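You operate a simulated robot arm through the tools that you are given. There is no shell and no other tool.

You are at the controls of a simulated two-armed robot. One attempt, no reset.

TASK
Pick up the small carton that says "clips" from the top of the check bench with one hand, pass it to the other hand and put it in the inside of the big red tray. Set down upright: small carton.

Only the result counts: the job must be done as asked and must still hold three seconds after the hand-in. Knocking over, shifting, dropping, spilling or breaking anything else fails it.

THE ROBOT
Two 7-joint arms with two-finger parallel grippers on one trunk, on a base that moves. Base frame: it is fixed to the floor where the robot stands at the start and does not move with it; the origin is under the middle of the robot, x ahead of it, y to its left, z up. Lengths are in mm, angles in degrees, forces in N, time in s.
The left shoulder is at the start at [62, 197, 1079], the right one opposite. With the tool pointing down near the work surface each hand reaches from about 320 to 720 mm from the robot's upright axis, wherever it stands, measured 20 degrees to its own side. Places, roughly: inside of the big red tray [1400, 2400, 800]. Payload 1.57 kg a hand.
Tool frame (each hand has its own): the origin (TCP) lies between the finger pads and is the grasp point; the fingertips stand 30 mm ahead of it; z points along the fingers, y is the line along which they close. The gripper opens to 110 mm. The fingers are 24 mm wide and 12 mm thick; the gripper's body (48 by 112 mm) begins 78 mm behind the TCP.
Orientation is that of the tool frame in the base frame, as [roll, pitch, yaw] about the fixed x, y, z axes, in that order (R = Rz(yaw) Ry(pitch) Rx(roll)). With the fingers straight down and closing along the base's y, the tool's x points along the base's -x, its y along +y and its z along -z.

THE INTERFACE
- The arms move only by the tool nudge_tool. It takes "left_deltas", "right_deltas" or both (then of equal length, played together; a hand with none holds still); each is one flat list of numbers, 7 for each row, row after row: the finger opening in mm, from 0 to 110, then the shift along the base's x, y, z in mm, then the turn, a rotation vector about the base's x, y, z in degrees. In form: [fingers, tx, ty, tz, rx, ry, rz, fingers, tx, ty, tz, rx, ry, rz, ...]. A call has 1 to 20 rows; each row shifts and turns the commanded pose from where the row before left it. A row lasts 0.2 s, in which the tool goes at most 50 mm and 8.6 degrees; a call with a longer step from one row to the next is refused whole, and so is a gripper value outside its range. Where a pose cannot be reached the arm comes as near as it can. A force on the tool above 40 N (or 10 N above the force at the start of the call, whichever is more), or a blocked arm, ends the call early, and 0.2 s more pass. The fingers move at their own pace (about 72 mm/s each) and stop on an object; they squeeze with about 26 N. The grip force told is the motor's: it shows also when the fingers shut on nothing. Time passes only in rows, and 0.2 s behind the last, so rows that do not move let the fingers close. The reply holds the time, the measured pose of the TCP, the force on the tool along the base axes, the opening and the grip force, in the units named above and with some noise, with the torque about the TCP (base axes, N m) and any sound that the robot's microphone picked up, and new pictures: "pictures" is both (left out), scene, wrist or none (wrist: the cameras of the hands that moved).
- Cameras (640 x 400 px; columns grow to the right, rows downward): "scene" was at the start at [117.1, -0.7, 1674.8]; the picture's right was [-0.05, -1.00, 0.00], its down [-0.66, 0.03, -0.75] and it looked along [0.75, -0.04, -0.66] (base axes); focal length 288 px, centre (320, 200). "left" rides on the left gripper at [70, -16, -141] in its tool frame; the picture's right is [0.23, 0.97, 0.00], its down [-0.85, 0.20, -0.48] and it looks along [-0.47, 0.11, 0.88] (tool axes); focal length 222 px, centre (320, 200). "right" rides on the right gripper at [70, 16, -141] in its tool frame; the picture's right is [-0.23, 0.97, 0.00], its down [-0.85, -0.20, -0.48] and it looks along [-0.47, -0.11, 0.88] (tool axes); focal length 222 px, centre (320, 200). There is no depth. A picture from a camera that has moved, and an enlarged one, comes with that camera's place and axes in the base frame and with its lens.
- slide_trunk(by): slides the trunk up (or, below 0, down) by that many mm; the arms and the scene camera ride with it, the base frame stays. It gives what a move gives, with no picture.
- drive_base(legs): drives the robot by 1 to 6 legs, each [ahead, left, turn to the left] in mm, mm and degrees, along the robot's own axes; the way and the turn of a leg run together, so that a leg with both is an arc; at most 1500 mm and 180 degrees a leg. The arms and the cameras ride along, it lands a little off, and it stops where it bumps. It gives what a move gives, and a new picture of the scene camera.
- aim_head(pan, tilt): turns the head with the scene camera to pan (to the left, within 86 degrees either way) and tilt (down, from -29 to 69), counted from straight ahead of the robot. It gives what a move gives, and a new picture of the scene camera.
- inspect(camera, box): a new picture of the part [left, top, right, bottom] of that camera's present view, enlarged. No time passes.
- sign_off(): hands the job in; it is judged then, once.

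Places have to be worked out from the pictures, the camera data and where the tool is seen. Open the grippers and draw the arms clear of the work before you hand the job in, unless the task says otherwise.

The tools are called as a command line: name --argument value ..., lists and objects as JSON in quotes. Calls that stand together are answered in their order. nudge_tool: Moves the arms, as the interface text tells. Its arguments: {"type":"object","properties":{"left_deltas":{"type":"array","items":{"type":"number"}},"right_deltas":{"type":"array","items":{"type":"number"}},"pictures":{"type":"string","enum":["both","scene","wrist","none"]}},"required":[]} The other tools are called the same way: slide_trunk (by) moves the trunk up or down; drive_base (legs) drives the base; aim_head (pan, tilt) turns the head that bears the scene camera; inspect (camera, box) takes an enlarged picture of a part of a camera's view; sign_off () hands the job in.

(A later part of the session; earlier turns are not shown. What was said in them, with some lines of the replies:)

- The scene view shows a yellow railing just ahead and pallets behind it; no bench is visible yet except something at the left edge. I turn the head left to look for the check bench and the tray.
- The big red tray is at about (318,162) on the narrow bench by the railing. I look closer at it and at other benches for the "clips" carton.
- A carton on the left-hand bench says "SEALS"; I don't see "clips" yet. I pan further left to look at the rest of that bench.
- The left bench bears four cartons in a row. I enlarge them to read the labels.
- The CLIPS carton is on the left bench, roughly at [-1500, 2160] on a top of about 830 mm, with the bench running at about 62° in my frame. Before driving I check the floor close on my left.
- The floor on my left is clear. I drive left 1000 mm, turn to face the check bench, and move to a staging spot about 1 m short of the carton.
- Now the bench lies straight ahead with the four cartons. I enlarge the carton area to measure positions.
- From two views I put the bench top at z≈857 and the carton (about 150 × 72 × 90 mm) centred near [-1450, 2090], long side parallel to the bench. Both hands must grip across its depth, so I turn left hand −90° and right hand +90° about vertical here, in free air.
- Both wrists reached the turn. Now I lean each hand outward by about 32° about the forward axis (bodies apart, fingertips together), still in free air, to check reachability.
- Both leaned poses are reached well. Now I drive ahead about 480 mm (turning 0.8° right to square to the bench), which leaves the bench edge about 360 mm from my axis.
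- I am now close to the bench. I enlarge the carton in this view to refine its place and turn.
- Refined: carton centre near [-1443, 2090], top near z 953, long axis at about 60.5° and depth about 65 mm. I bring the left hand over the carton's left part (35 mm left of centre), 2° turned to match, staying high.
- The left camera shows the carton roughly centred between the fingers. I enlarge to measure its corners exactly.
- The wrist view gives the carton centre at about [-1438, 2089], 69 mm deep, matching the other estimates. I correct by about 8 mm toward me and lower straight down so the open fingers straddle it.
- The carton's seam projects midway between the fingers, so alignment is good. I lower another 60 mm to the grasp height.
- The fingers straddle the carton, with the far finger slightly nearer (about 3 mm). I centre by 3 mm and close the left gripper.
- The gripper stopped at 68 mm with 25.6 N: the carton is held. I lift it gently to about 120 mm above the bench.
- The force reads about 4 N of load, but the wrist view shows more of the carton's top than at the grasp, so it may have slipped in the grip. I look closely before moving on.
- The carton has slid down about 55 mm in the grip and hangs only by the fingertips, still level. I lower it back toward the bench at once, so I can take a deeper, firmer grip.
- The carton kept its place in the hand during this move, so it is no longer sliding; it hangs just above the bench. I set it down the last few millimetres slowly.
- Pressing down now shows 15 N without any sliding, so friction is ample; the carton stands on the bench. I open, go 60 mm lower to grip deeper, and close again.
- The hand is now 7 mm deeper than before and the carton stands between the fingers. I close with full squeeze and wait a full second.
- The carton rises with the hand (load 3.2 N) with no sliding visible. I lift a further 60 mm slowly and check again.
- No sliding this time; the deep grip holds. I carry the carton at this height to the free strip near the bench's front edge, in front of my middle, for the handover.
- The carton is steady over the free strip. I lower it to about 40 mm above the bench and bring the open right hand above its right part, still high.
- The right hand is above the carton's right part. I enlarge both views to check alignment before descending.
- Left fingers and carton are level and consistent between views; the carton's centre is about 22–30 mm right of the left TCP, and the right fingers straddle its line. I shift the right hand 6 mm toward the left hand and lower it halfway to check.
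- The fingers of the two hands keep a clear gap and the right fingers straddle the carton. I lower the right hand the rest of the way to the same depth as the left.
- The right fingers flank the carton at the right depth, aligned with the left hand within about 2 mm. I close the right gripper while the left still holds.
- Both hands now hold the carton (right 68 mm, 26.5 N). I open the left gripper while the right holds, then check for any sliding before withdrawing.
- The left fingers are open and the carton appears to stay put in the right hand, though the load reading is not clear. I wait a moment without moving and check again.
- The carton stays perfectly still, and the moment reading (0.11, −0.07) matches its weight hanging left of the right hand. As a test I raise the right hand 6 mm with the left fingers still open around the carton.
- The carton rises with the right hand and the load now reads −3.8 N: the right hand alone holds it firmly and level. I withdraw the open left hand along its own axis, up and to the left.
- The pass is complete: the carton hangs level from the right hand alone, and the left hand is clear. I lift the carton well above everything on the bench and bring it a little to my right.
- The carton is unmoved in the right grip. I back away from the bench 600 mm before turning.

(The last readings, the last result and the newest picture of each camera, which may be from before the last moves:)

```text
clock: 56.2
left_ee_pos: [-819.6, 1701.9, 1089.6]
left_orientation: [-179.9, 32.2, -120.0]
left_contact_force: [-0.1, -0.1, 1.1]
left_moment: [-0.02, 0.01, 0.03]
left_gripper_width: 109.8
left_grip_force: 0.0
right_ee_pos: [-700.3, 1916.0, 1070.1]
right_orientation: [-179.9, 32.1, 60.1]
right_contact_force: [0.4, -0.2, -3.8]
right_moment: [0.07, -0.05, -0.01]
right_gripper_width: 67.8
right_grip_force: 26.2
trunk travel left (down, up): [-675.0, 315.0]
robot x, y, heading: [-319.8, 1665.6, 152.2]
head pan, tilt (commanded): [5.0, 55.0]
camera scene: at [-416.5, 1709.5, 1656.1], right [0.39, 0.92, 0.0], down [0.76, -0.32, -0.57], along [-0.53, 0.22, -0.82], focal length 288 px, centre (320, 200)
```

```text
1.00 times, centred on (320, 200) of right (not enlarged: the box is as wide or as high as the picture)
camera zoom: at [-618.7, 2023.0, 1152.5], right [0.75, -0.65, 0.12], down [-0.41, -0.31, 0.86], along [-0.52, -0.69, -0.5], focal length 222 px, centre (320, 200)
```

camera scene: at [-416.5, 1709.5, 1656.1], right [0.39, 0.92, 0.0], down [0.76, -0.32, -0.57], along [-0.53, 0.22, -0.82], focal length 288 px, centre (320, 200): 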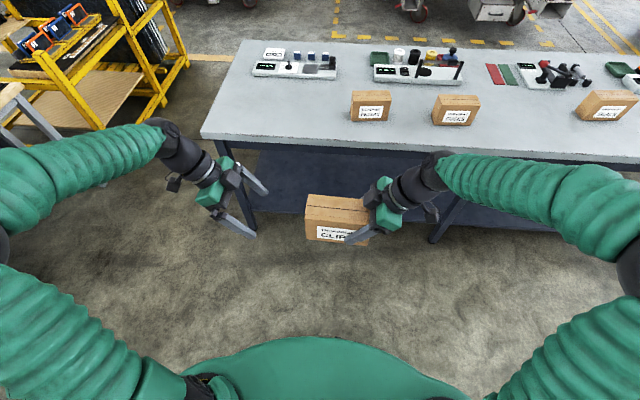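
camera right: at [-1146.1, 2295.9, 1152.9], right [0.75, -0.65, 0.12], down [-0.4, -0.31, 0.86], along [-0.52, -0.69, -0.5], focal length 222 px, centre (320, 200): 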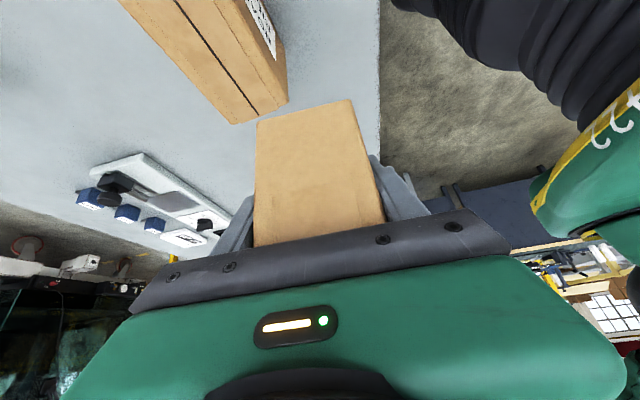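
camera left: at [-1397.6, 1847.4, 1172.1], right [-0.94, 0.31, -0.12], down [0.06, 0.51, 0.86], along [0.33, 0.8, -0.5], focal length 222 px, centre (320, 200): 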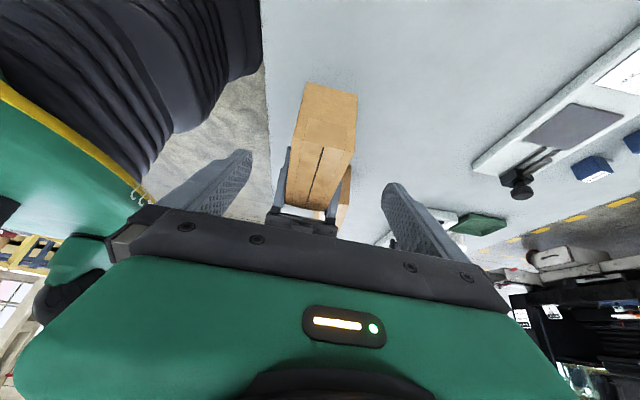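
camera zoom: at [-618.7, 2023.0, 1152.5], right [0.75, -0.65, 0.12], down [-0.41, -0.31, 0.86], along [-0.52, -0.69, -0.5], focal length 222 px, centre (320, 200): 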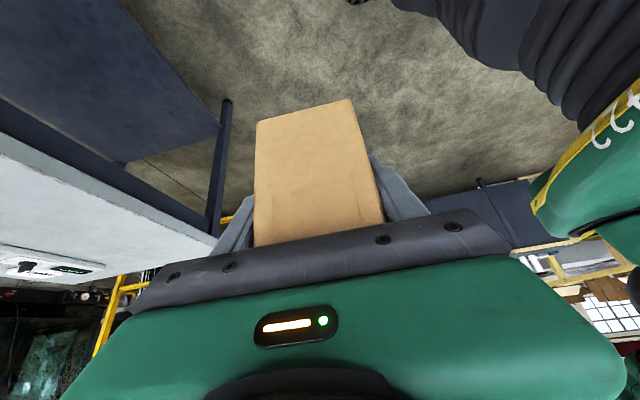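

Still secure. I turn around to face the tray bench side and move left along the aisle toward the tray end.

drive_base --legs '[[0, 0, -90], [0, 0, -89.7], [0, 1450, 0]]'

aim_head --pan -5 --tilt 38

```text
clock: 71.0
left_ee_pos: [812.6, 2944.8, 1090.4]
left_orientation: [179.9, 32.0, 61.8]
left_contact_force: [-0.4, -0.4, 0.6]
left_moment: [0.07, -0.01, -0.01]
left_gripper_width: 110.2
left_grip_force: 0.1
right_ee_pos: [700.0, 2729.0, 1069.8]
right_orientation: [-179.7, 32.2, -118.2]
right_contact_force: [-0.1, -0.9, -3.7]
right_moment: [-0.09, 0.05, 0.01]
right_gripper_width: 68.1
right_grip_force: 26.2
trunk travel left (down, up): [-675.0, 315.0]
robot x, y, heading: [312.1, 2969.1, -26.3]
head pan, tilt (commanded): [5.0, 55.0]
camera scene: at [410.9, 2931.6, 1656.3], right [-0.36, -0.93, 0.0], down [-0.77, 0.3, -0.57], along [0.53, -0.2, -0.82], focal length 288 px, centre (320, 200)
```

scene: 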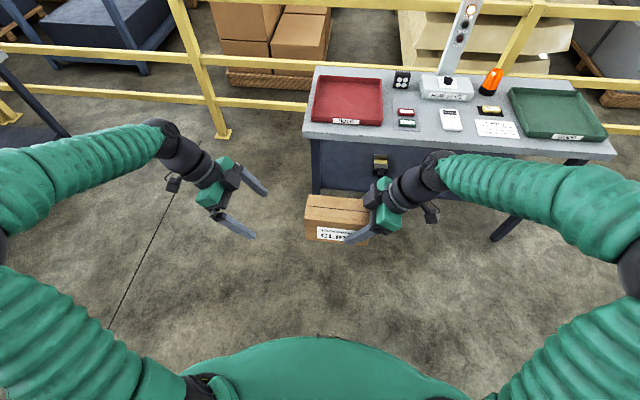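

```text
clock: 71.8
left_ee_pos: [812.3, 2947.9, 1090.1]
left_orientation: [179.9, 32.1, 61.8]
left_contact_force: [-0.5, 0.2, 0.1]
left_moment: [-0.03, -0.01, 0.02]
left_gripper_width: 110.2
left_grip_force: 0.0
right_ee_pos: [700.3, 2730.0, 1070.0]
right_orientation: [-179.7, 31.9, -118.1]
right_contact_force: [0.4, 0.3, -3.4]
right_moment: [-0.15, 0.07, 0.0]
right_gripper_width: 67.8
right_grip_force: 25.6
trunk travel left (down, up): [-675.0, 315.0]
robot x, y, heading: [313.1, 2972.2, -25.9]
head pan, tilt (commanded): [-5.0, 38.0]
camera scene: at [418.5, 2914.8, 1679.8], right [-0.52, -0.86, 0.0], down [-0.53, 0.32, -0.79], along [0.67, -0.41, -0.62], focal length 288 px, centre (320, 200)
```

scene: 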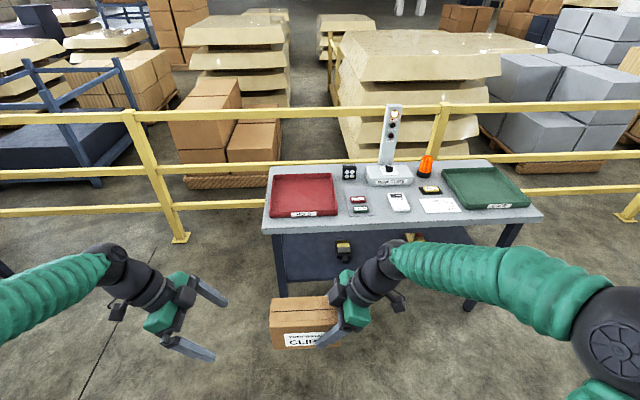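

The red tray is now ahead at the bench's left end, bearing a label. I enlarge it to measure its position and read it.

inspect --camera "scene" --box '[250, 150, 360, 240]'

inspect --camera "scene" --box '[250, 90, 560, 330]'

```text
4.44 times, centred on (305, 195) of scene
camera zoom: at [418.5, 2914.8, 1679.8], right [-0.52, -0.86, 0.0], down [-0.53, 0.32, -0.79], along [0.67, -0.41, -0.62], focal length 1279 px, centre (387, 222)
```

zoom: 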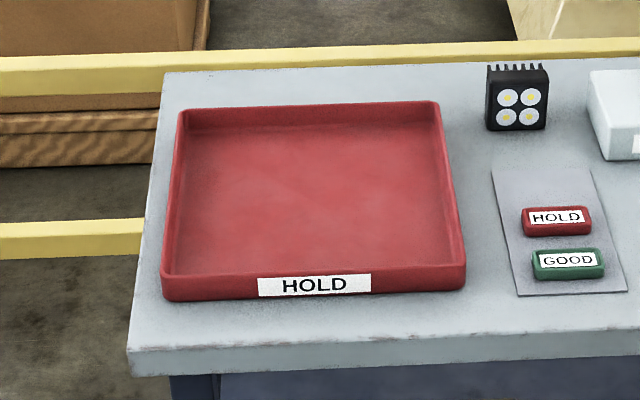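

```text
1.67 times, centred on (405, 210) of scene
camera zoom: at [418.5, 2914.8, 1679.8], right [-0.52, -0.86, 0.0], down [-0.53, 0.32, -0.79], along [0.67, -0.41, -0.62], focal length 480 px, centre (178, 183)
```

zoom: 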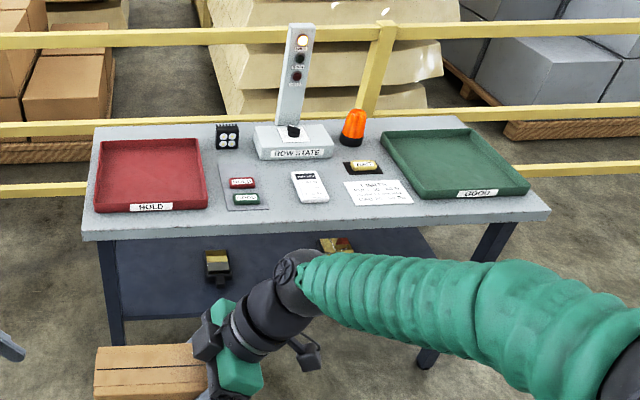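

The red tray (about 295 × 295 mm, low walls of about 28 mm, labelled "HOLD") is centred near [1401, 2413] on a bench top at about z 850. I square up to the bench, shift left about 100 mm and advance in part.

drive_base --legs '[[0, 0, -2.2], [0, 103, 0], [420, 0, 0]]'

aim_head --pan -5 --tilt 50

inspect --camera "right" --box '[0, 0, 640, 400]'

```text
clock: 75.5
left_ee_pos: [1232.3, 2824.1, 1090.8]
left_orientation: [179.9, 32.2, 59.6]
left_contact_force: [-0.1, 0.0, 0.3]
left_moment: [0.03, -0.02, 0.02]
left_gripper_width: 110.0
left_grip_force: 0.0
right_ee_pos: [1113.2, 2611.5, 1071.9]
right_orientation: [-179.5, 32.0, -120.0]
right_contact_force: [0.7, -0.8, -3.6]
right_moment: [-0.13, 0.09, 0.01]
right_gripper_width: 67.9
right_grip_force: 26.1
trunk travel left (down, up): [-675.0, 315.0]
robot x, y, heading: [732.7, 2859.9, -27.9]
head pan, tilt (commanded): [-5.0, 38.0]
camera scene: at [840.8, 2813.6, 1680.1], right [-0.54, -0.84, 0.01], down [-0.52, 0.33, -0.79], along [0.66, -0.43, -0.62], focal length 288 px, centre (320, 200)
```

scene: 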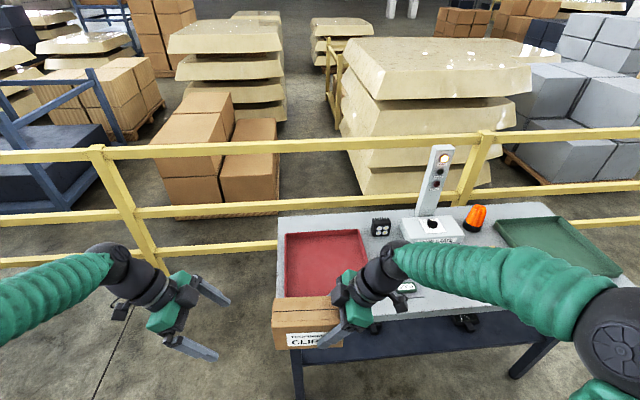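

```text
clock: 76.2
left_ee_pos: [1232.9, 2824.5, 1090.4]
left_orientation: [179.7, 32.3, 59.7]
left_contact_force: [-0.4, -0.3, -0.9]
left_moment: [-0.05, 0.01, 0.04]
left_gripper_width: 110.1
left_grip_force: 0.0
right_ee_pos: [1113.3, 2612.3, 1070.3]
right_orientation: [-179.8, 31.9, -120.1]
right_contact_force: [-0.2, 0.4, -3.5]
right_moment: [-0.07, 0.07, 0.0]
right_gripper_width: 67.7
right_grip_force: 26.2
trunk travel left (down, up): [-675.0, 315.0]
robot x, y, heading: [735.8, 2863.1, -27.9]
head pan, tilt (commanded): [-5.0, 50.0]
camera scene: at [836.6, 2819.7, 1662.7], right [-0.54, -0.84, 0.01], down [-0.65, 0.41, -0.64], along [0.53, -0.35, -0.77], focal length 288 px, centre (320, 200)
```

scene: 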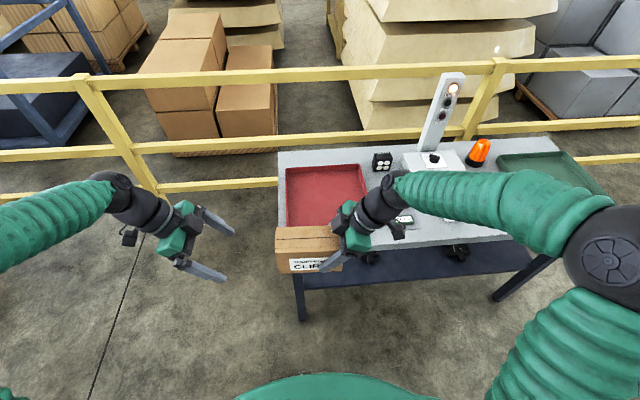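

```text
1.00 times, centred on (320, 200) of right (not enlarged: the box is as wide or as high as the picture)
camera zoom: at [1031.9, 2503.3, 1154.3], right [-0.75, 0.66, 0.12], down [0.41, 0.31, 0.86], along [0.53, 0.69, -0.5], focal length 222 px, centre (320, 200)
```

zoom: 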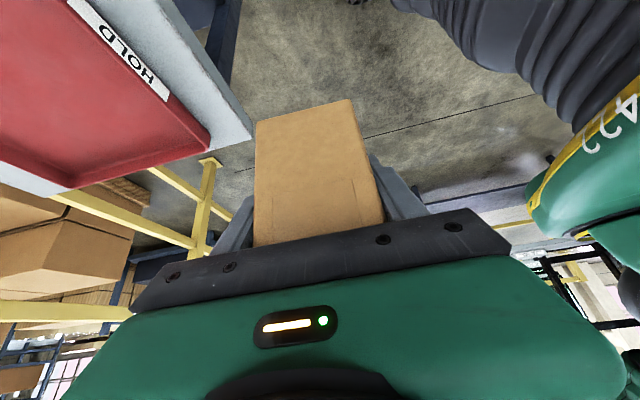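

On course: the tray should be about 800 mm ahead and 85 mm to my right. I advance another 195 mm.

drive_base --legs '[[195, 0, 0]]'

aim_head --pan -8 --tilt 58

inspect --camera "right" --box '[0, 0, 640, 400]'

inspect --camera "scene" --box '[200, 80, 440, 280]'

```text
clock: 77.8
left_ee_pos: [1399.8, 2733.0, 1092.5]
left_orientation: [179.7, 32.0, 59.6]
left_contact_force: [-0.5, 0.4, 0.1]
left_moment: [-0.01, 0.01, -0.02]
left_gripper_width: 109.8
left_grip_force: 0.0
right_ee_pos: [1280.0, 2519.5, 1071.4]
right_orientation: [-179.6, 32.0, -119.9]
right_contact_force: [0.7, 0.9, -3.0]
right_moment: [-0.14, 0.07, 0.02]
right_gripper_width: 67.9
right_grip_force: 25.8
trunk travel left (down, up): [-675.0, 315.0]
robot x, y, heading: [903.0, 2768.7, -28.1]
head pan, tilt (commanded): [-5.0, 50.0]
camera scene: at [999.7, 2725.0, 1663.1], right [-0.54, -0.84, 0.0], down [-0.64, 0.41, -0.64], along [0.54, -0.35, -0.77], focal length 288 px, centre (320, 200)
```

scene: 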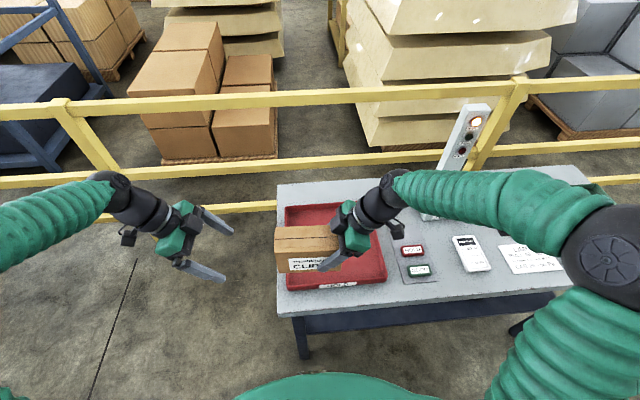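

```text
clock: 78.5
left_ee_pos: [1400.2, 2729.1, 1092.5]
left_orientation: [179.9, 31.9, 59.8]
left_contact_force: [-1.1, 0.5, -0.1]
left_moment: [0.0, 0.01, 0.0]
left_gripper_width: 109.9
left_grip_force: 0.2
right_ee_pos: [1281.0, 2515.6, 1071.4]
right_orientation: [-179.7, 32.3, -120.0]
right_contact_force: [0.0, 0.0, -3.4]
right_moment: [-0.13, 0.07, -0.01]
right_gripper_width: 67.7
right_grip_force: 26.3
trunk travel left (down, up): [-675.0, 315.0]
robot x, y, heading: [910.0, 2773.9, -28.1]
head pan, tilt (commanded): [-8.0, 58.0]
camera scene: at [993.3, 2721.1, 1652.6], right [-0.59, -0.81, 0.0], down [-0.69, 0.5, -0.53], along [0.43, -0.31, -0.85], focal length 288 px, centre (320, 200)
```

scene: 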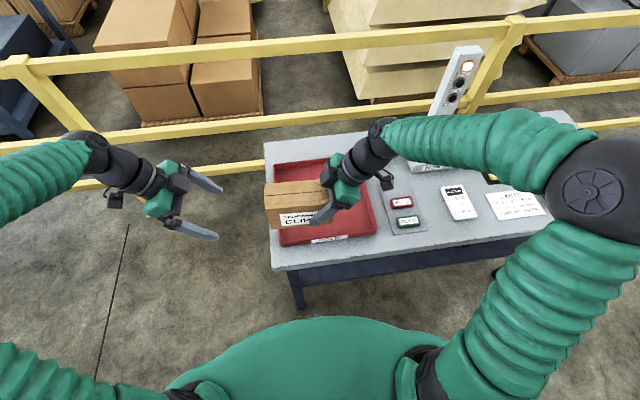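

```text
1.00 times, centred on (320, 200) of right (not enlarged: the box is as wide or as high as the picture)
camera zoom: at [1199.6, 2408.0, 1153.6], right [-0.75, 0.66, 0.12], down [0.4, 0.31, 0.86], along [0.53, 0.69, -0.49], focal length 222 px, centre (320, 200)
```

zoom: 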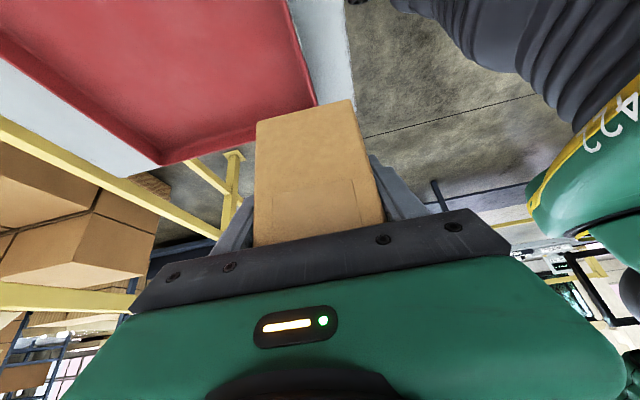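

```text
2.00 times, centred on (320, 180) of scene
camera zoom: at [993.3, 2721.1, 1652.6], right [-0.59, -0.81, 0.0], down [-0.69, 0.5, -0.53], along [0.43, -0.31, -0.85], focal length 576 px, centre (320, 240)
```

zoom: 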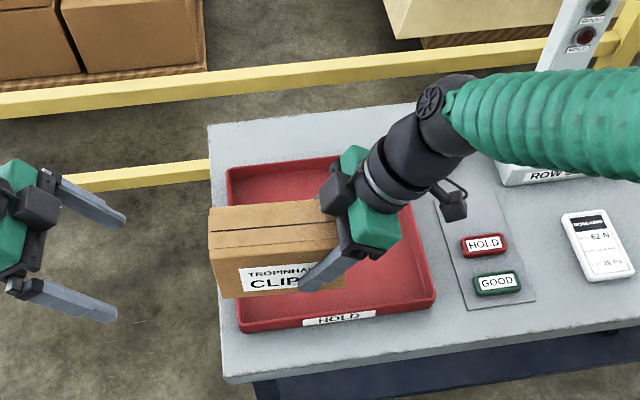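

From this view the tray centre is confirmed at about [1399, 2413], while the held carton's centre is near [1303, 2557]. I move the right hand about 155 mm, at the same height, to bring the carton over the tray's middle (slightly on my side).

nudge_tool --right_deltas '[0, 4, -7, 0, 0, 0, 0.2, 0, 8, -13.8, 0, 0, 0, 0.2, 0, 10, -17.3, 0, 0, 0, 0.3, 0, 11.2, -19.4, 0, 0, 0, 0.3, 0, 11.2, -19.4, 0, 0, 0, 0.3, 0, 11.1, -19.4, 0, 0, 0, 0.3, 0, 10, -17.3, 0, 0, 0, 0.2, 0, 8, -13.8, 0, 0, 0, 0.2, 0, 4, -7, 0, 0, 0, 0]' --pictures "both"

inspect --camera "scene" --box '[240, 80, 440, 270]'

```text
clock: 80.5
left_ee_pos: [1400.0, 2726.8, 1092.0]
left_orientation: [179.9, 31.8, 59.7]
left_contact_force: [0.4, -0.4, 0.2]
left_moment: [0.02, 0.03, -0.02]
left_gripper_width: 110.1
left_grip_force: 0.0
right_ee_pos: [1357.9, 2380.9, 1070.3]
right_orientation: [-179.7, 32.3, -117.9]
right_contact_force: [0.2, -0.2, -3.6]
right_moment: [-0.09, 0.08, 0.04]
right_gripper_width: 67.8
right_grip_force: 26.3
trunk travel left (down, up): [-675.0, 315.0]
robot x, y, heading: [905.0, 2770.0, -28.0]
head pan, tilt (commanded): [-8.0, 58.0]
camera scene: at [993.4, 2718.4, 1652.5], right [-0.59, -0.81, 0.0], down [-0.69, 0.5, -0.53], along [0.43, -0.31, -0.85], focal length 288 px, centre (320, 200)
camera right: at [1280.3, 2269.0, 1152.7], right [-0.77, 0.63, 0.12], down [0.39, 0.32, 0.86], along [0.51, 0.71, -0.49], focal length 222 px, centre (320, 200)
```

scene: 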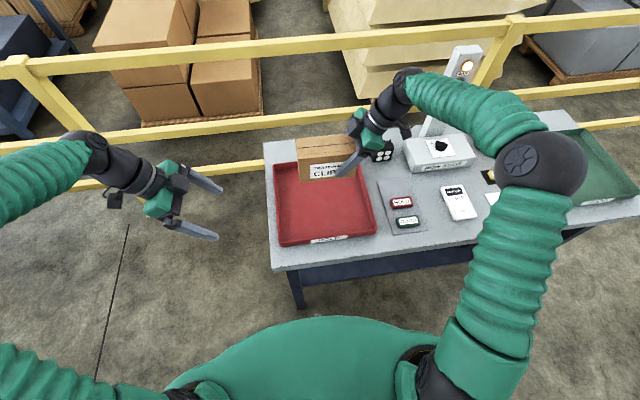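
right: 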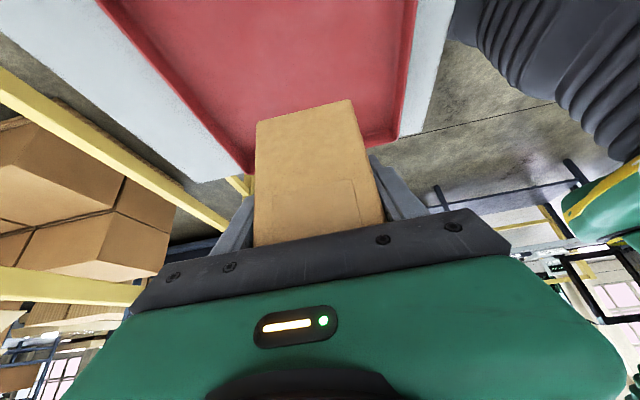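

```text
2.11 times, centred on (340, 175) of scene
camera zoom: at [993.4, 2718.4, 1652.5], right [-0.59, -0.81, 0.0], down [-0.69, 0.5, -0.53], along [0.43, -0.31, -0.85], focal length 606 px, centre (278, 253)
```

zoom: 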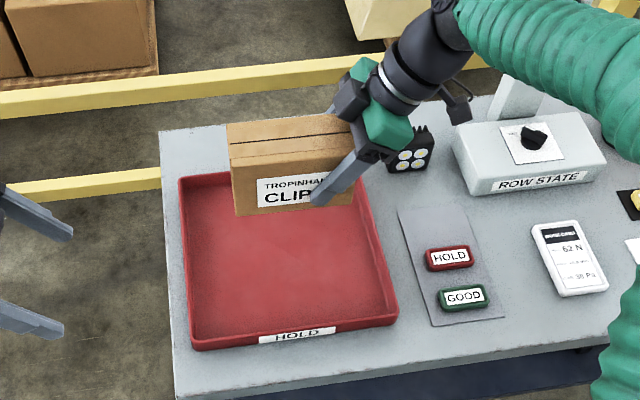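

The carton is over the tray area (it looks further back only because it is still high). I lower it 145 mm to just above the tray floor and check clearances.

nudge_tool --right_deltas '[0, 0, 0, -8, 0, 0, 0, 0, 0, 0, -16, 0, 0, 0, 0, 0, 0, -22, 0, 0, 0, 0, 0, 0, -25, 0, 0, 0, 0, 0, 0, -22, 0, 0, 0, 0, 0, 0, -16, 0, 0, 0, 0, 0, 0, -8, 0, 0, 0]' --pictures "both"

inspect --camera "scene" --box '[240, 80, 440, 270]'

```text
clock: 82.1
left_ee_pos: [1401.2, 2727.9, 1092.4]
left_orientation: [179.9, 31.9, 59.8]
left_contact_force: [0.3, -0.3, 0.3]
left_moment: [0.05, -0.05, -0.02]
left_gripper_width: 110.2
left_grip_force: 0.1
right_ee_pos: [1357.4, 2380.6, 953.0]
right_orientation: [-179.6, 32.3, -118.1]
right_contact_force: [-0.1, -1.2, -3.3]
right_moment: [-0.14, 0.06, 0.0]
right_gripper_width: 68.1
right_grip_force: 26.1
trunk travel left (down, up): [-675.0, 315.0]
robot x, y, heading: [906.9, 2771.4, -28.1]
head pan, tilt (commanded): [-8.0, 58.0]
camera scene: at [993.5, 2718.4, 1652.5], right [-0.59, -0.81, 0.0], down [-0.69, 0.5, -0.53], along [0.43, -0.31, -0.85], focal length 288 px, centre (320, 200)
camera right: at [1279.4, 2269.2, 1035.8], right [-0.77, 0.63, 0.12], down [0.39, 0.32, 0.86], along [0.51, 0.71, -0.49], focal length 222 px, centre (320, 200)
```

scene: 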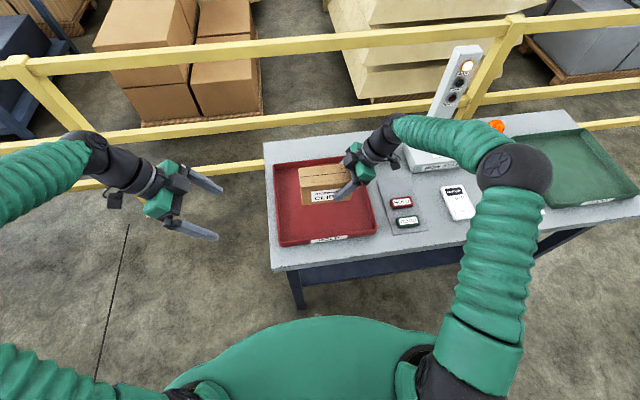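
right: 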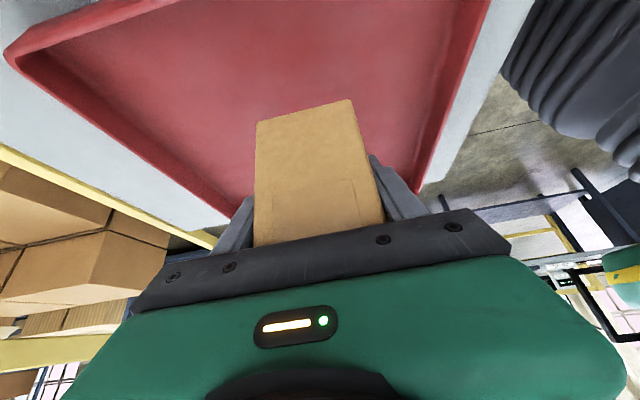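

```text
2.11 times, centred on (340, 175) of scene
camera zoom: at [993.5, 2718.4, 1652.5], right [-0.59, -0.81, 0.0], down [-0.69, 0.5, -0.53], along [0.43, -0.31, -0.85], focal length 606 px, centre (278, 253)
```

zoom: 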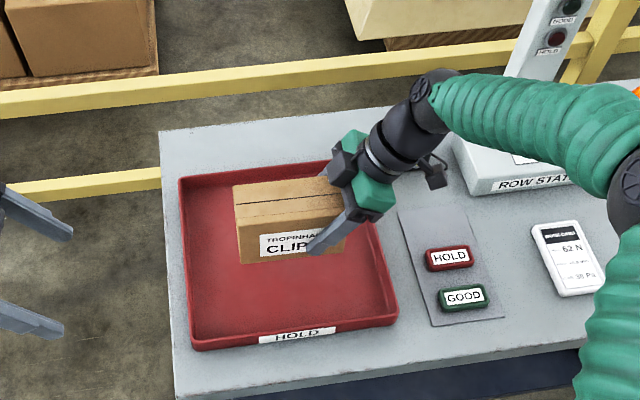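

The carton is level above the tray with all parts clear. I lower 36 mm more, slowing near contact.

nudge_tool --right_deltas '[0, 0, 0, -8, 0, 0, 0, 0, 0, 0, -12, 0, 0, 0, 0, 0, 0, -10, 0, 0, 0, 0, 0, 0, -6, 0, 0, 0, 0, 0, 0, 0, 0, 0, 0]' --pictures "both"

inspect --camera "scene" --box '[240, 80, 440, 270]'

```text
clock: 83.3
left_ee_pos: [1400.3, 2728.7, 1092.2]
left_orientation: [179.9, 31.8, 59.7]
left_contact_force: [0.3, -0.9, 0.0]
left_moment: [-0.01, -0.02, -0.04]
left_gripper_width: 109.8
left_grip_force: 0.1
right_ee_pos: [1357.1, 2380.3, 918.0]
right_orientation: [-179.6, 32.2, -118.0]
right_contact_force: [-0.9, -0.6, -3.4]
right_moment: [-0.09, 0.09, 0.01]
right_gripper_width: 68.0
right_grip_force: 26.0
trunk travel left (down, up): [-675.0, 315.0]
robot x, y, heading: [904.9, 2771.2, -28.1]
head pan, tilt (commanded): [-8.0, 58.0]
camera scene: at [993.3, 2718.6, 1652.5], right [-0.59, -0.81, 0.0], down [-0.69, 0.5, -0.53], along [0.43, -0.31, -0.85], focal length 288 px, centre (320, 200)
camera right: at [1279.8, 2268.9, 999.9], right [-0.77, 0.63, 0.12], down [0.39, 0.32, 0.86], along [0.51, 0.71, -0.49], focal length 222 px, centre (320, 200)
```

scene: 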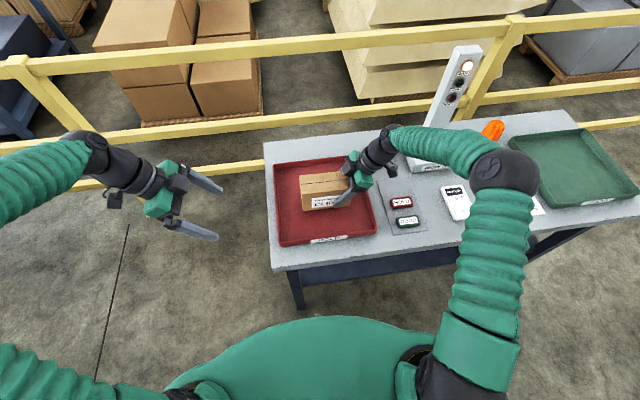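
right: 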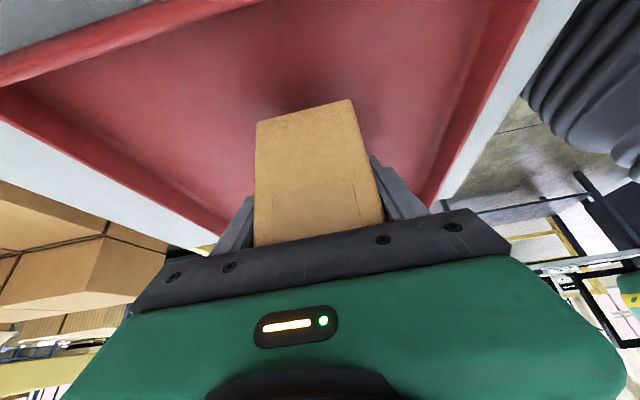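

```text
2.11 times, centred on (340, 175) of scene
camera zoom: at [993.3, 2718.6, 1652.5], right [-0.59, -0.81, 0.0], down [-0.69, 0.5, -0.53], along [0.43, -0.31, -0.85], focal length 606 px, centre (278, 253)
```

zoom: 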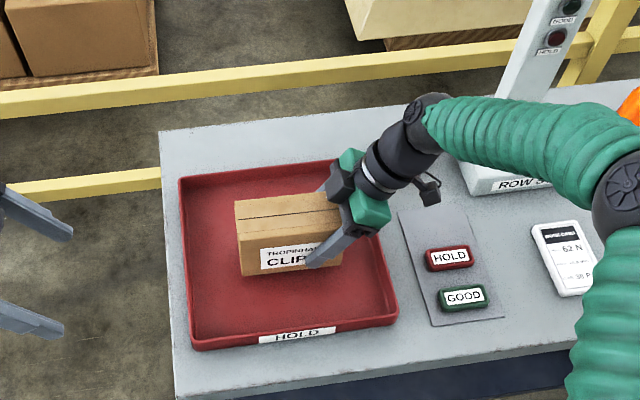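

Still hanging freely (−3.4 N) at TCP 918. I continue in 3 mm steps to feel for the tray floor.

nudge_tool --right_deltas '[0, 0, 0, -3, 0, 0, 0, 0, 0, 0, -3, 0, 0, 0, 0, 0, 0, -3, 0, 0, 0, 0, 0, 0, -2, 0, 0, 0]' --pictures "none"

```text
clock: 84.3
left_ee_pos: [1401.3, 2728.3, 1091.7]
left_orientation: [179.8, 31.9, 59.7]
left_contact_force: [-0.2, 0.4, -0.5]
left_moment: [-0.01, 0.01, -0.01]
left_gripper_width: 109.8
left_grip_force: 0.1
right_ee_pos: [1357.5, 2379.3, 906.8]
right_orientation: [-179.6, 32.4, -117.9]
right_contact_force: [0.8, -0.4, -2.6]
right_moment: [-0.14, 0.07, -0.01]
right_gripper_width: 68.2
right_grip_force: 25.6
trunk travel left (down, up): [-675.0, 315.0]
robot x, y, heading: [903.6, 2770.4, -28.2]
head pan, tilt (commanded): [-8.0, 58.0]
```

No contact yet at TCP 907. I go on in 2 mm steps.

nudge_tool --right_deltas '[0, 0, 0, -2, 0, 0, 0, 0, 0, 0, -2, 0, 0, 0, 0, 0, 0, -2, 0, 0, 0]' --pictures "wrist"

inspect --camera "scene" --box '[270, 130, 400, 250]'

```text
clock: 85.1
left_ee_pos: [1400.6, 2728.9, 1092.7]
left_orientation: [179.8, 31.9, 59.6]
left_contact_force: [-0.3, -0.4, -0.1]
left_moment: [-0.02, -0.01, 0.01]
left_gripper_width: 110.0
left_grip_force: 0.1
right_ee_pos: [1358.8, 2380.2, 900.1]
right_orientation: [-179.6, 32.3, -118.0]
right_contact_force: [-0.6, -1.1, -3.2]
right_moment: [-0.08, 0.05, 0.03]
right_gripper_width: 68.0
right_grip_force: 26.1
trunk travel left (down, up): [-675.0, 315.0]
robot x, y, heading: [907.8, 2772.6, -28.2]
head pan, tilt (commanded): [-8.0, 58.0]
camera right: at [1280.1, 2268.7, 983.6], right [-0.77, 0.63, 0.12], down [0.39, 0.32, 0.86], along [0.51, 0.71, -0.49], focal length 222 px, centre (320, 200)
```

right: 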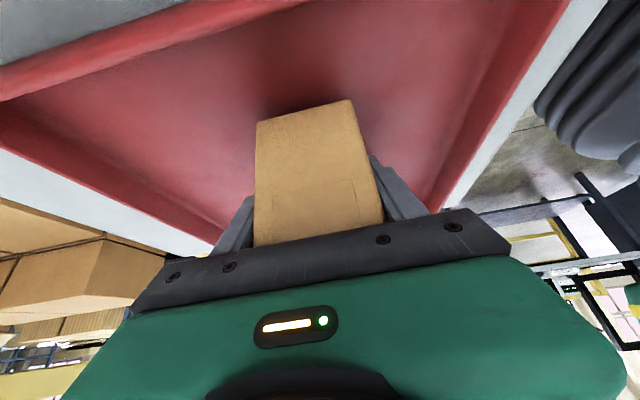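

```text
3.33 times, centred on (335, 190) of scene
camera zoom: at [993.3, 2718.6, 1652.5], right [-0.59, -0.81, 0.0], down [-0.69, 0.5, -0.53], along [0.43, -0.31, -0.85], focal length 960 px, centre (270, 233)
```

zoom: 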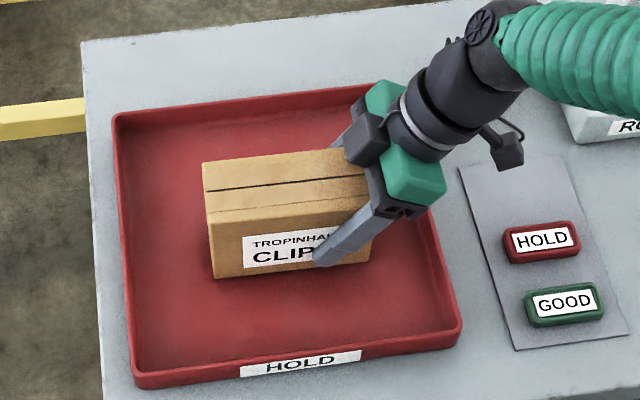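

The carton sits over the middle of the tray, just above its floor, still hanging. I keep lowering in 2 mm steps.

nudge_tool --right_deltas '[0, 0, 0, -2, 0, 0, 0, 0, 0, 0, -2, 0, 0, 0, 0, 0, 0, -2, 0, 0, 0, 0, 0, 0, -2, 0, 0, 0]' --pictures "none"

```text
clock: 86.1
left_ee_pos: [1399.7, 2729.2, 1092.7]
left_orientation: [179.7, 31.8, 59.8]
left_contact_force: [-1.0, 0.5, 1.3]
left_moment: [0.0, -0.02, 0.0]
left_gripper_width: 109.8
left_grip_force: 0.0
right_ee_pos: [1358.1, 2381.2, 893.9]
right_orientation: [-179.6, 32.3, -118.0]
right_contact_force: [0.0, -0.5, -1.4]
right_moment: [-0.17, 0.16, 0.06]
right_gripper_width: 67.6
right_grip_force: 25.8
trunk travel left (down, up): [-675.0, 315.0]
robot x, y, heading: [906.7, 2769.5, -28.0]
head pan, tilt (commanded): [-8.0, 58.0]
```

The load dropped to −1.4 N and the moment changed: first contact with the tray floor. I press down 3 mm more, gently, to seat it.

nudge_tool --right_deltas '[0, 0, 0, -1, 0, 0, 0, 0, 0, 0, -1, 0, 0, 0, 0, 0, 0, -0.5, 0, 0, 0]' --pictures "both"

inspect --camera "scene" --box '[270, 130, 400, 250]'

```text
clock: 86.9
left_ee_pos: [1398.6, 2729.7, 1093.3]
left_orientation: [179.8, 31.8, 59.6]
left_contact_force: [-0.9, -0.4, -0.1]
left_moment: [-0.03, 0.0, -0.01]
left_gripper_width: 110.0
left_grip_force: 0.3
right_ee_pos: [1357.7, 2381.6, 893.7]
right_orientation: [-179.3, 32.3, -117.8]
right_contact_force: [3.9, -5.1, 19.6]
right_moment: [-0.22, 0.74, 0.19]
right_gripper_width: 67.8
right_grip_force: 26.1
trunk travel left (down, up): [-675.0, 315.0]
robot x, y, heading: [906.1, 2770.8, -28.1]
head pan, tilt (commanded): [-8.0, 58.0]
camera scene: at [990.4, 2720.9, 1653.1], right [-0.59, -0.81, 0.0], down [-0.69, 0.5, -0.53], along [0.43, -0.31, -0.85], focal length 288 px, centre (320, 200)
camera right: at [1279.4, 2270.0, 975.2], right [-0.77, 0.63, 0.11], down [0.39, 0.32, 0.86], along [0.51, 0.71, -0.49], focal length 222 px, centre (320, 200)
```

scene: 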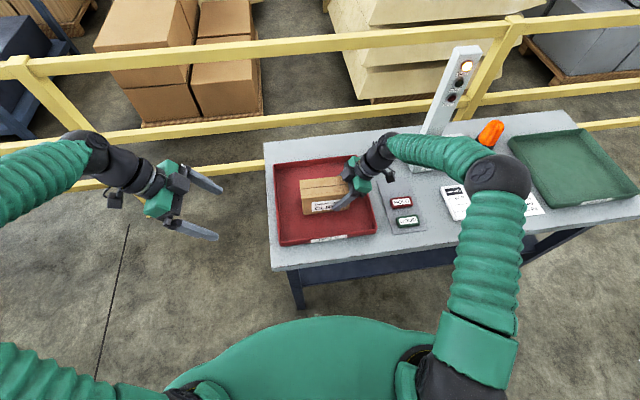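
right: 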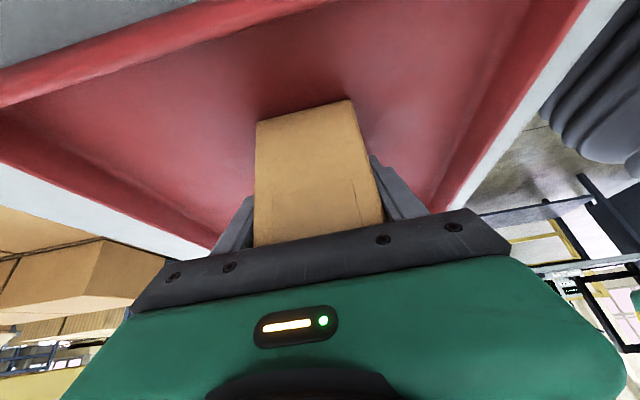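

```text
3.33 times, centred on (335, 190) of scene
camera zoom: at [990.4, 2720.9, 1653.1], right [-0.59, -0.81, 0.0], down [-0.69, 0.5, -0.53], along [0.43, -0.31, -0.85], focal length 960 px, centre (270, 233)
```

zoom: 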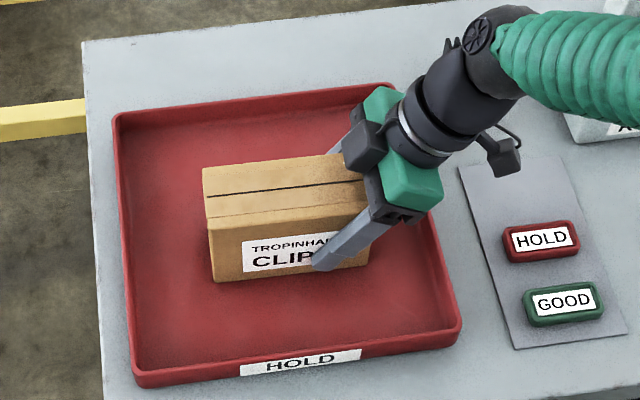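

The carton is firmly on the tray floor (19.6 N upward). I ease off 2.5 mm to relieve the pressing, then open the right fingers gradually.

nudge_tool --right_deltas '[0, 0, 0, 1.2, 0, 0, 0, 0, 0, 0, 1, 0, 0, 0, 0, 0, 0, 0, 0, 0, 0, 66, 0, 0, 0, 0, 0, 0, 70, 0, 0, 0, 0, 0, 0, 76, 0, 0, 0, 0, 0, 0, 90, 0, 0, 0, 0, 0, 0, 110, 0, 0, 0, 0, 0, 0, 110, 0, 0, 0, 0, 0, 0]' --pictures "both"

inspect --camera "scene" --box '[270, 130, 400, 250]'

```text
clock: 88.9
left_ee_pos: [1400.1, 2727.5, 1091.7]
left_orientation: [179.7, 31.8, 59.7]
left_contact_force: [0.9, 0.5, -0.1]
left_moment: [0.02, -0.02, 0.0]
left_gripper_width: 110.2
left_grip_force: 0.1
right_ee_pos: [1357.1, 2381.5, 895.5]
right_orientation: [-179.6, 32.3, -118.0]
right_contact_force: [-0.2, -0.7, 0.2]
right_moment: [0.0, -0.01, 0.02]
right_gripper_width: 110.1
right_grip_force: 0.1
trunk travel left (down, up): [-675.0, 315.0]
robot x, y, heading: [904.6, 2770.2, -27.9]
head pan, tilt (commanded): [-8.0, 58.0]
camera scene: at [992.7, 2719.1, 1652.6], right [-0.59, -0.81, 0.0], down [-0.69, 0.5, -0.53], along [0.43, -0.31, -0.85], focal length 288 px, centre (320, 200)
camera right: at [1279.6, 2269.6, 976.0], right [-0.77, 0.63, 0.12], down [0.39, 0.32, 0.86], along [0.51, 0.71, -0.49], focal length 222 px, centre (320, 200)
```

scene: 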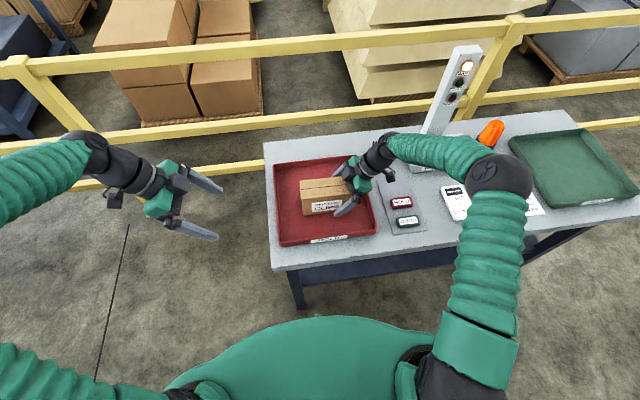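
right: 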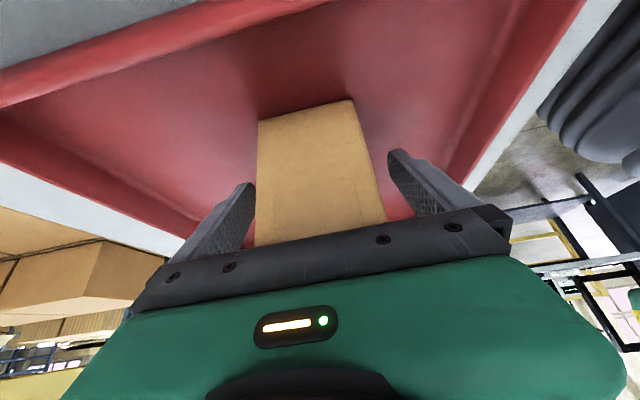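

```text
3.33 times, centred on (335, 190) of scene
camera zoom: at [992.7, 2719.1, 1652.6], right [-0.59, -0.81, 0.0], down [-0.69, 0.5, -0.53], along [0.43, -0.31, -0.85], focal length 960 px, centre (270, 233)
```

zoom: 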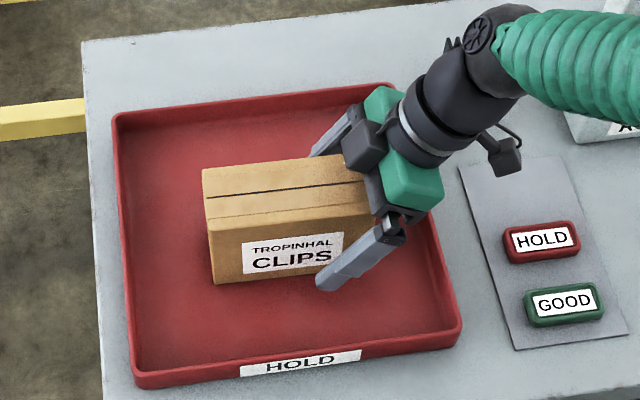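

The carton stands flat in the tray and the fingers are fully open with no contact. I raise the right hand straight up, clear of the carton.

nudge_tool --right_deltas '[110, 0, 0, 8, 0, 0, 0, 110, 0, 0, 16, 0, 0, 0, 110, 0, 0, 22, 0, 0, 0, 110, 0, 0, 25, 0, 0, 0, 110, 0, 0, 25, 0, 0, 0, 110, 0, 0, 25, 0, 0, 0, 110, 0, 0, 25, 0, 0, 0, 110, 0, 0, 20, 0, 0, 0, 110, 0, 0, 10, 0, 0, 0]' --pictures "both"

inspect --camera "scene" --box '[250, 100, 430, 260]'

```text
clock: 90.9
left_ee_pos: [1400.0, 2728.8, 1092.2]
left_orientation: [179.7, 31.8, 59.7]
left_contact_force: [-0.8, 0.1, -0.4]
left_moment: [-0.02, -0.04, -0.02]
left_gripper_width: 110.0
left_grip_force: 0.1
right_ee_pos: [1356.7, 2382.2, 1071.2]
right_orientation: [-179.7, 32.3, -118.0]
right_contact_force: [0.5, 0.2, 0.0]
right_moment: [0.02, 0.0, -0.01]
right_gripper_width: 110.0
right_grip_force: 0.2
trunk travel left (down, up): [-675.0, 315.0]
robot x, y, heading: [901.9, 2774.8, -28.1]
head pan, tilt (commanded): [-8.0, 58.0]
camera scene: at [992.5, 2719.4, 1652.6], right [-0.59, -0.81, 0.0], down [-0.69, 0.5, -0.53], along [0.43, -0.31, -0.85], focal length 288 px, centre (320, 200)
camera right: at [1279.2, 2270.1, 1152.3], right [-0.77, 0.63, 0.12], down [0.39, 0.32, 0.86], along [0.51, 0.71, -0.49], focal length 222 px, centre (320, 200)
```

scene: 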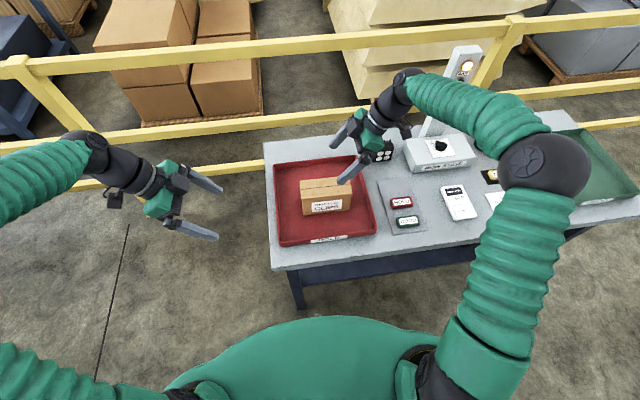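
right: 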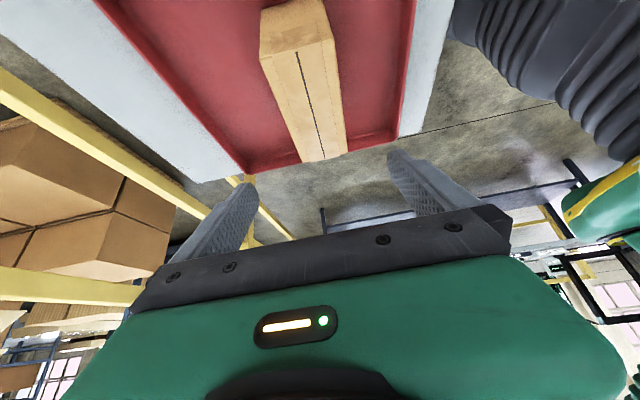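

```text
2.50 times, centred on (340, 180) of scene
camera zoom: at [992.5, 2719.4, 1652.6], right [-0.59, -0.81, 0.0], down [-0.69, 0.5, -0.53], along [0.43, -0.31, -0.85], focal length 720 px, centre (270, 250)
```

zoom: 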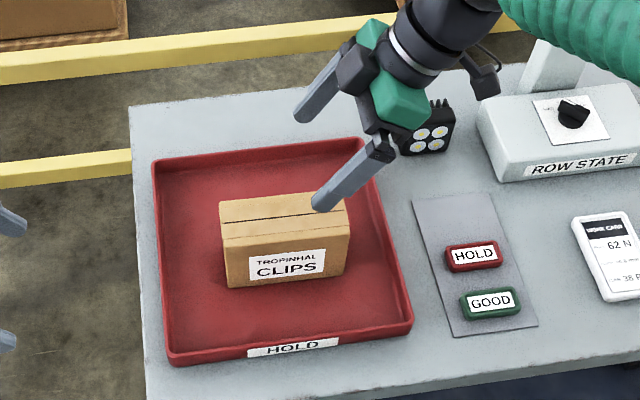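

The CLIPS carton stands upright in the middle of the red tray and everything else is in place. I draw the right hand back toward me, above everything.

nudge_tool --right_deltas '[110, -8.8, 4.7, 4, 0, 0, 0, 110, -17.6, 9.4, 4, 0, 0, 0, 110, -17.6, 9.4, 4, 0, 0, 0, 110, -17.6, 9.4, 4, 0, 0, 0, 110, -17.6, 9.4, 4, 0, 0, 0, 110, -17.6, 9.4, 4, 0, 0, 0, 110, -17.6, 9.4, 4, 0, 0, 0, 110, -8.8, 4.7, 4, 0, 0, 0]' --pictures "scene"

drive_base --legs '[[-400, 0, 0]]'

aim_head --pan -8 --tilt 42

inspect --camera "scene" --box '[240, 90, 480, 290]'

```text
clock: 92.7
left_ee_pos: [1400.0, 2728.9, 1093.0]
left_orientation: [179.6, 31.8, 59.8]
left_contact_force: [0.1, -0.2, -0.2]
left_moment: [0.0, 0.02, 0.01]
left_gripper_width: 109.9
left_grip_force: 0.1
right_ee_pos: [1232.8, 2445.3, 1102.0]
right_orientation: [-179.6, 32.3, -117.9]
right_contact_force: [-0.9, -1.1, -0.1]
right_moment: [0.01, 0.03, -0.01]
right_gripper_width: 110.2
right_grip_force: 0.0
trunk travel left (down, up): [-675.0, 315.0]
robot x, y, heading: [902.4, 2771.3, -27.9]
head pan, tilt (commanded): [-8.0, 58.0]
camera scene: at [991.4, 2720.3, 1652.7], right [-0.59, -0.81, 0.0], down [-0.69, 0.5, -0.53], along [0.43, -0.31, -0.85], focal length 288 px, centre (320, 200)
```

scene: 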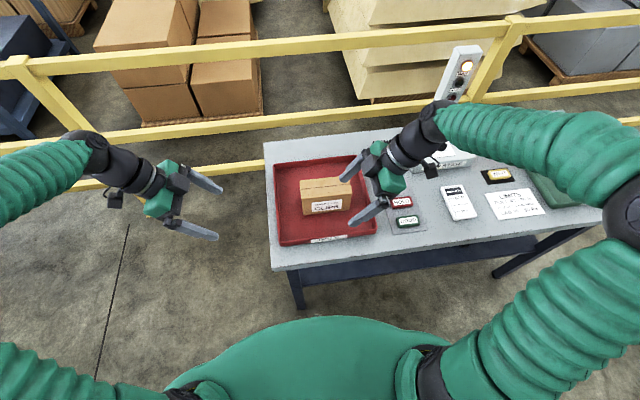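

```text
clock: 95.2
left_ee_pos: [1043.8, 2917.7, 1092.6]
left_orientation: [179.8, 31.8, 59.6]
left_contact_force: [0.4, -0.3, -0.6]
left_moment: [0.01, 0.03, 0.01]
left_gripper_width: 110.4
left_grip_force: 0.0
right_ee_pos: [876.9, 2635.7, 1100.9]
right_orientation: [-179.7, 32.1, -118.1]
right_contact_force: [-0.4, -0.2, 0.0]
right_moment: [0.0, 0.01, 0.01]
right_gripper_width: 110.1
right_grip_force: 0.0
trunk travel left (down, up): [-675.0, 315.0]
robot x, y, heading: [546.3, 2962.5, -28.0]
head pan, tilt (commanded): [-8.0, 58.0]
camera scene: at [636.3, 2908.7, 1652.5], right [-0.59, -0.81, 0.0], down [-0.69, 0.5, -0.53], along [0.43, -0.31, -0.85], focal length 288 px, centre (320, 200)
```

scene: 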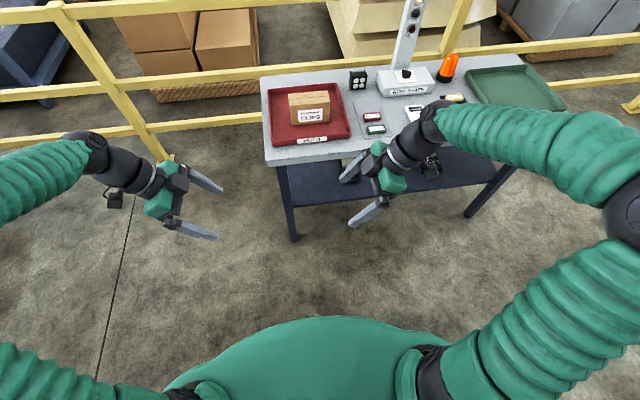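

```text
clock: 96.0
left_ee_pos: [1040.5, 2919.3, 1094.1]
left_orientation: [179.6, 31.7, 59.6]
left_contact_force: [0.0, -0.3, 0.0]
left_moment: [-0.02, -0.01, -0.02]
left_gripper_width: 109.9
left_grip_force: 0.0
right_ee_pos: [874.2, 2635.7, 1103.0]
right_orientation: [-179.6, 32.2, -118.0]
right_contact_force: [0.7, -0.3, 0.0]
right_moment: [0.01, 0.03, 0.02]
right_gripper_width: 109.8
right_grip_force: 0.1
trunk travel left (down, up): [-675.0, 315.0]
robot x, y, heading: [546.4, 2959.6, -28.3]
head pan, tilt (commanded): [-8.0, 42.0]
camera scene: at [645.5, 2901.4, 1674.1], right [-0.59, -0.81, 0.0], down [-0.54, 0.39, -0.74], along [0.6, -0.44, -0.67], focal length 288 px, centre (320, 200)
```

scene: 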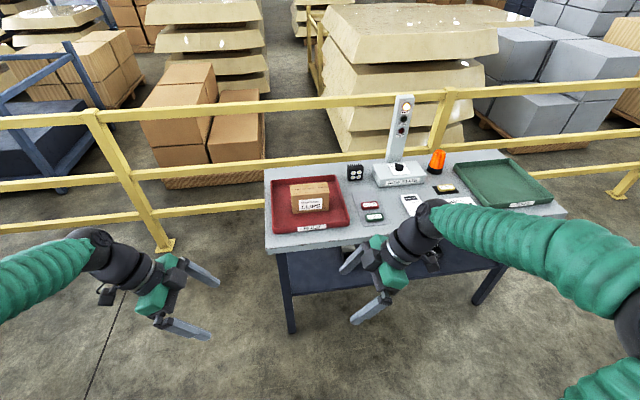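

```text
2.00 times, centred on (360, 190) of scene
camera zoom: at [645.5, 2901.4, 1674.1], right [-0.59, -0.81, 0.0], down [-0.54, 0.39, -0.74], along [0.6, -0.44, -0.67], focal length 576 px, centre (240, 220)
```

zoom: 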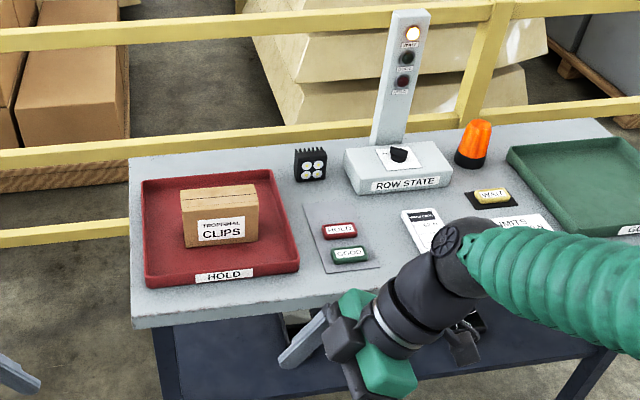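

The CLIPS carton stands upright inside the big red "HOLD" tray, all other things on the bench are undisturbed, both grippers are open and the arms are clear. I hand the job in.

sign_off

```text
The job is handed in.
```

The "clips" carton is standing upright inside the big red tray, and the job is handed in. I picked it up with the left hand, passed it to the right hand in mid-air over the check bench, and set it down near the middle of the tray.

- **Slip on the first lift:** the carton slid about 55 mm in the left gripper and hung by the fingertips. I lowered it straight back onto the check bench, took a deeper grip, and it did not slip again.
- **End state:** the last picture shows the carton flat in the tray and the things around it on that bench where they were. I saw no shift in the other cartons on the check bench when I left it.
- **Robot:** both grippers are open, and the robot has backed about 400 mm away from the tray bench.

The reply to the hand-in gave no result, so I can't say how it was judged.
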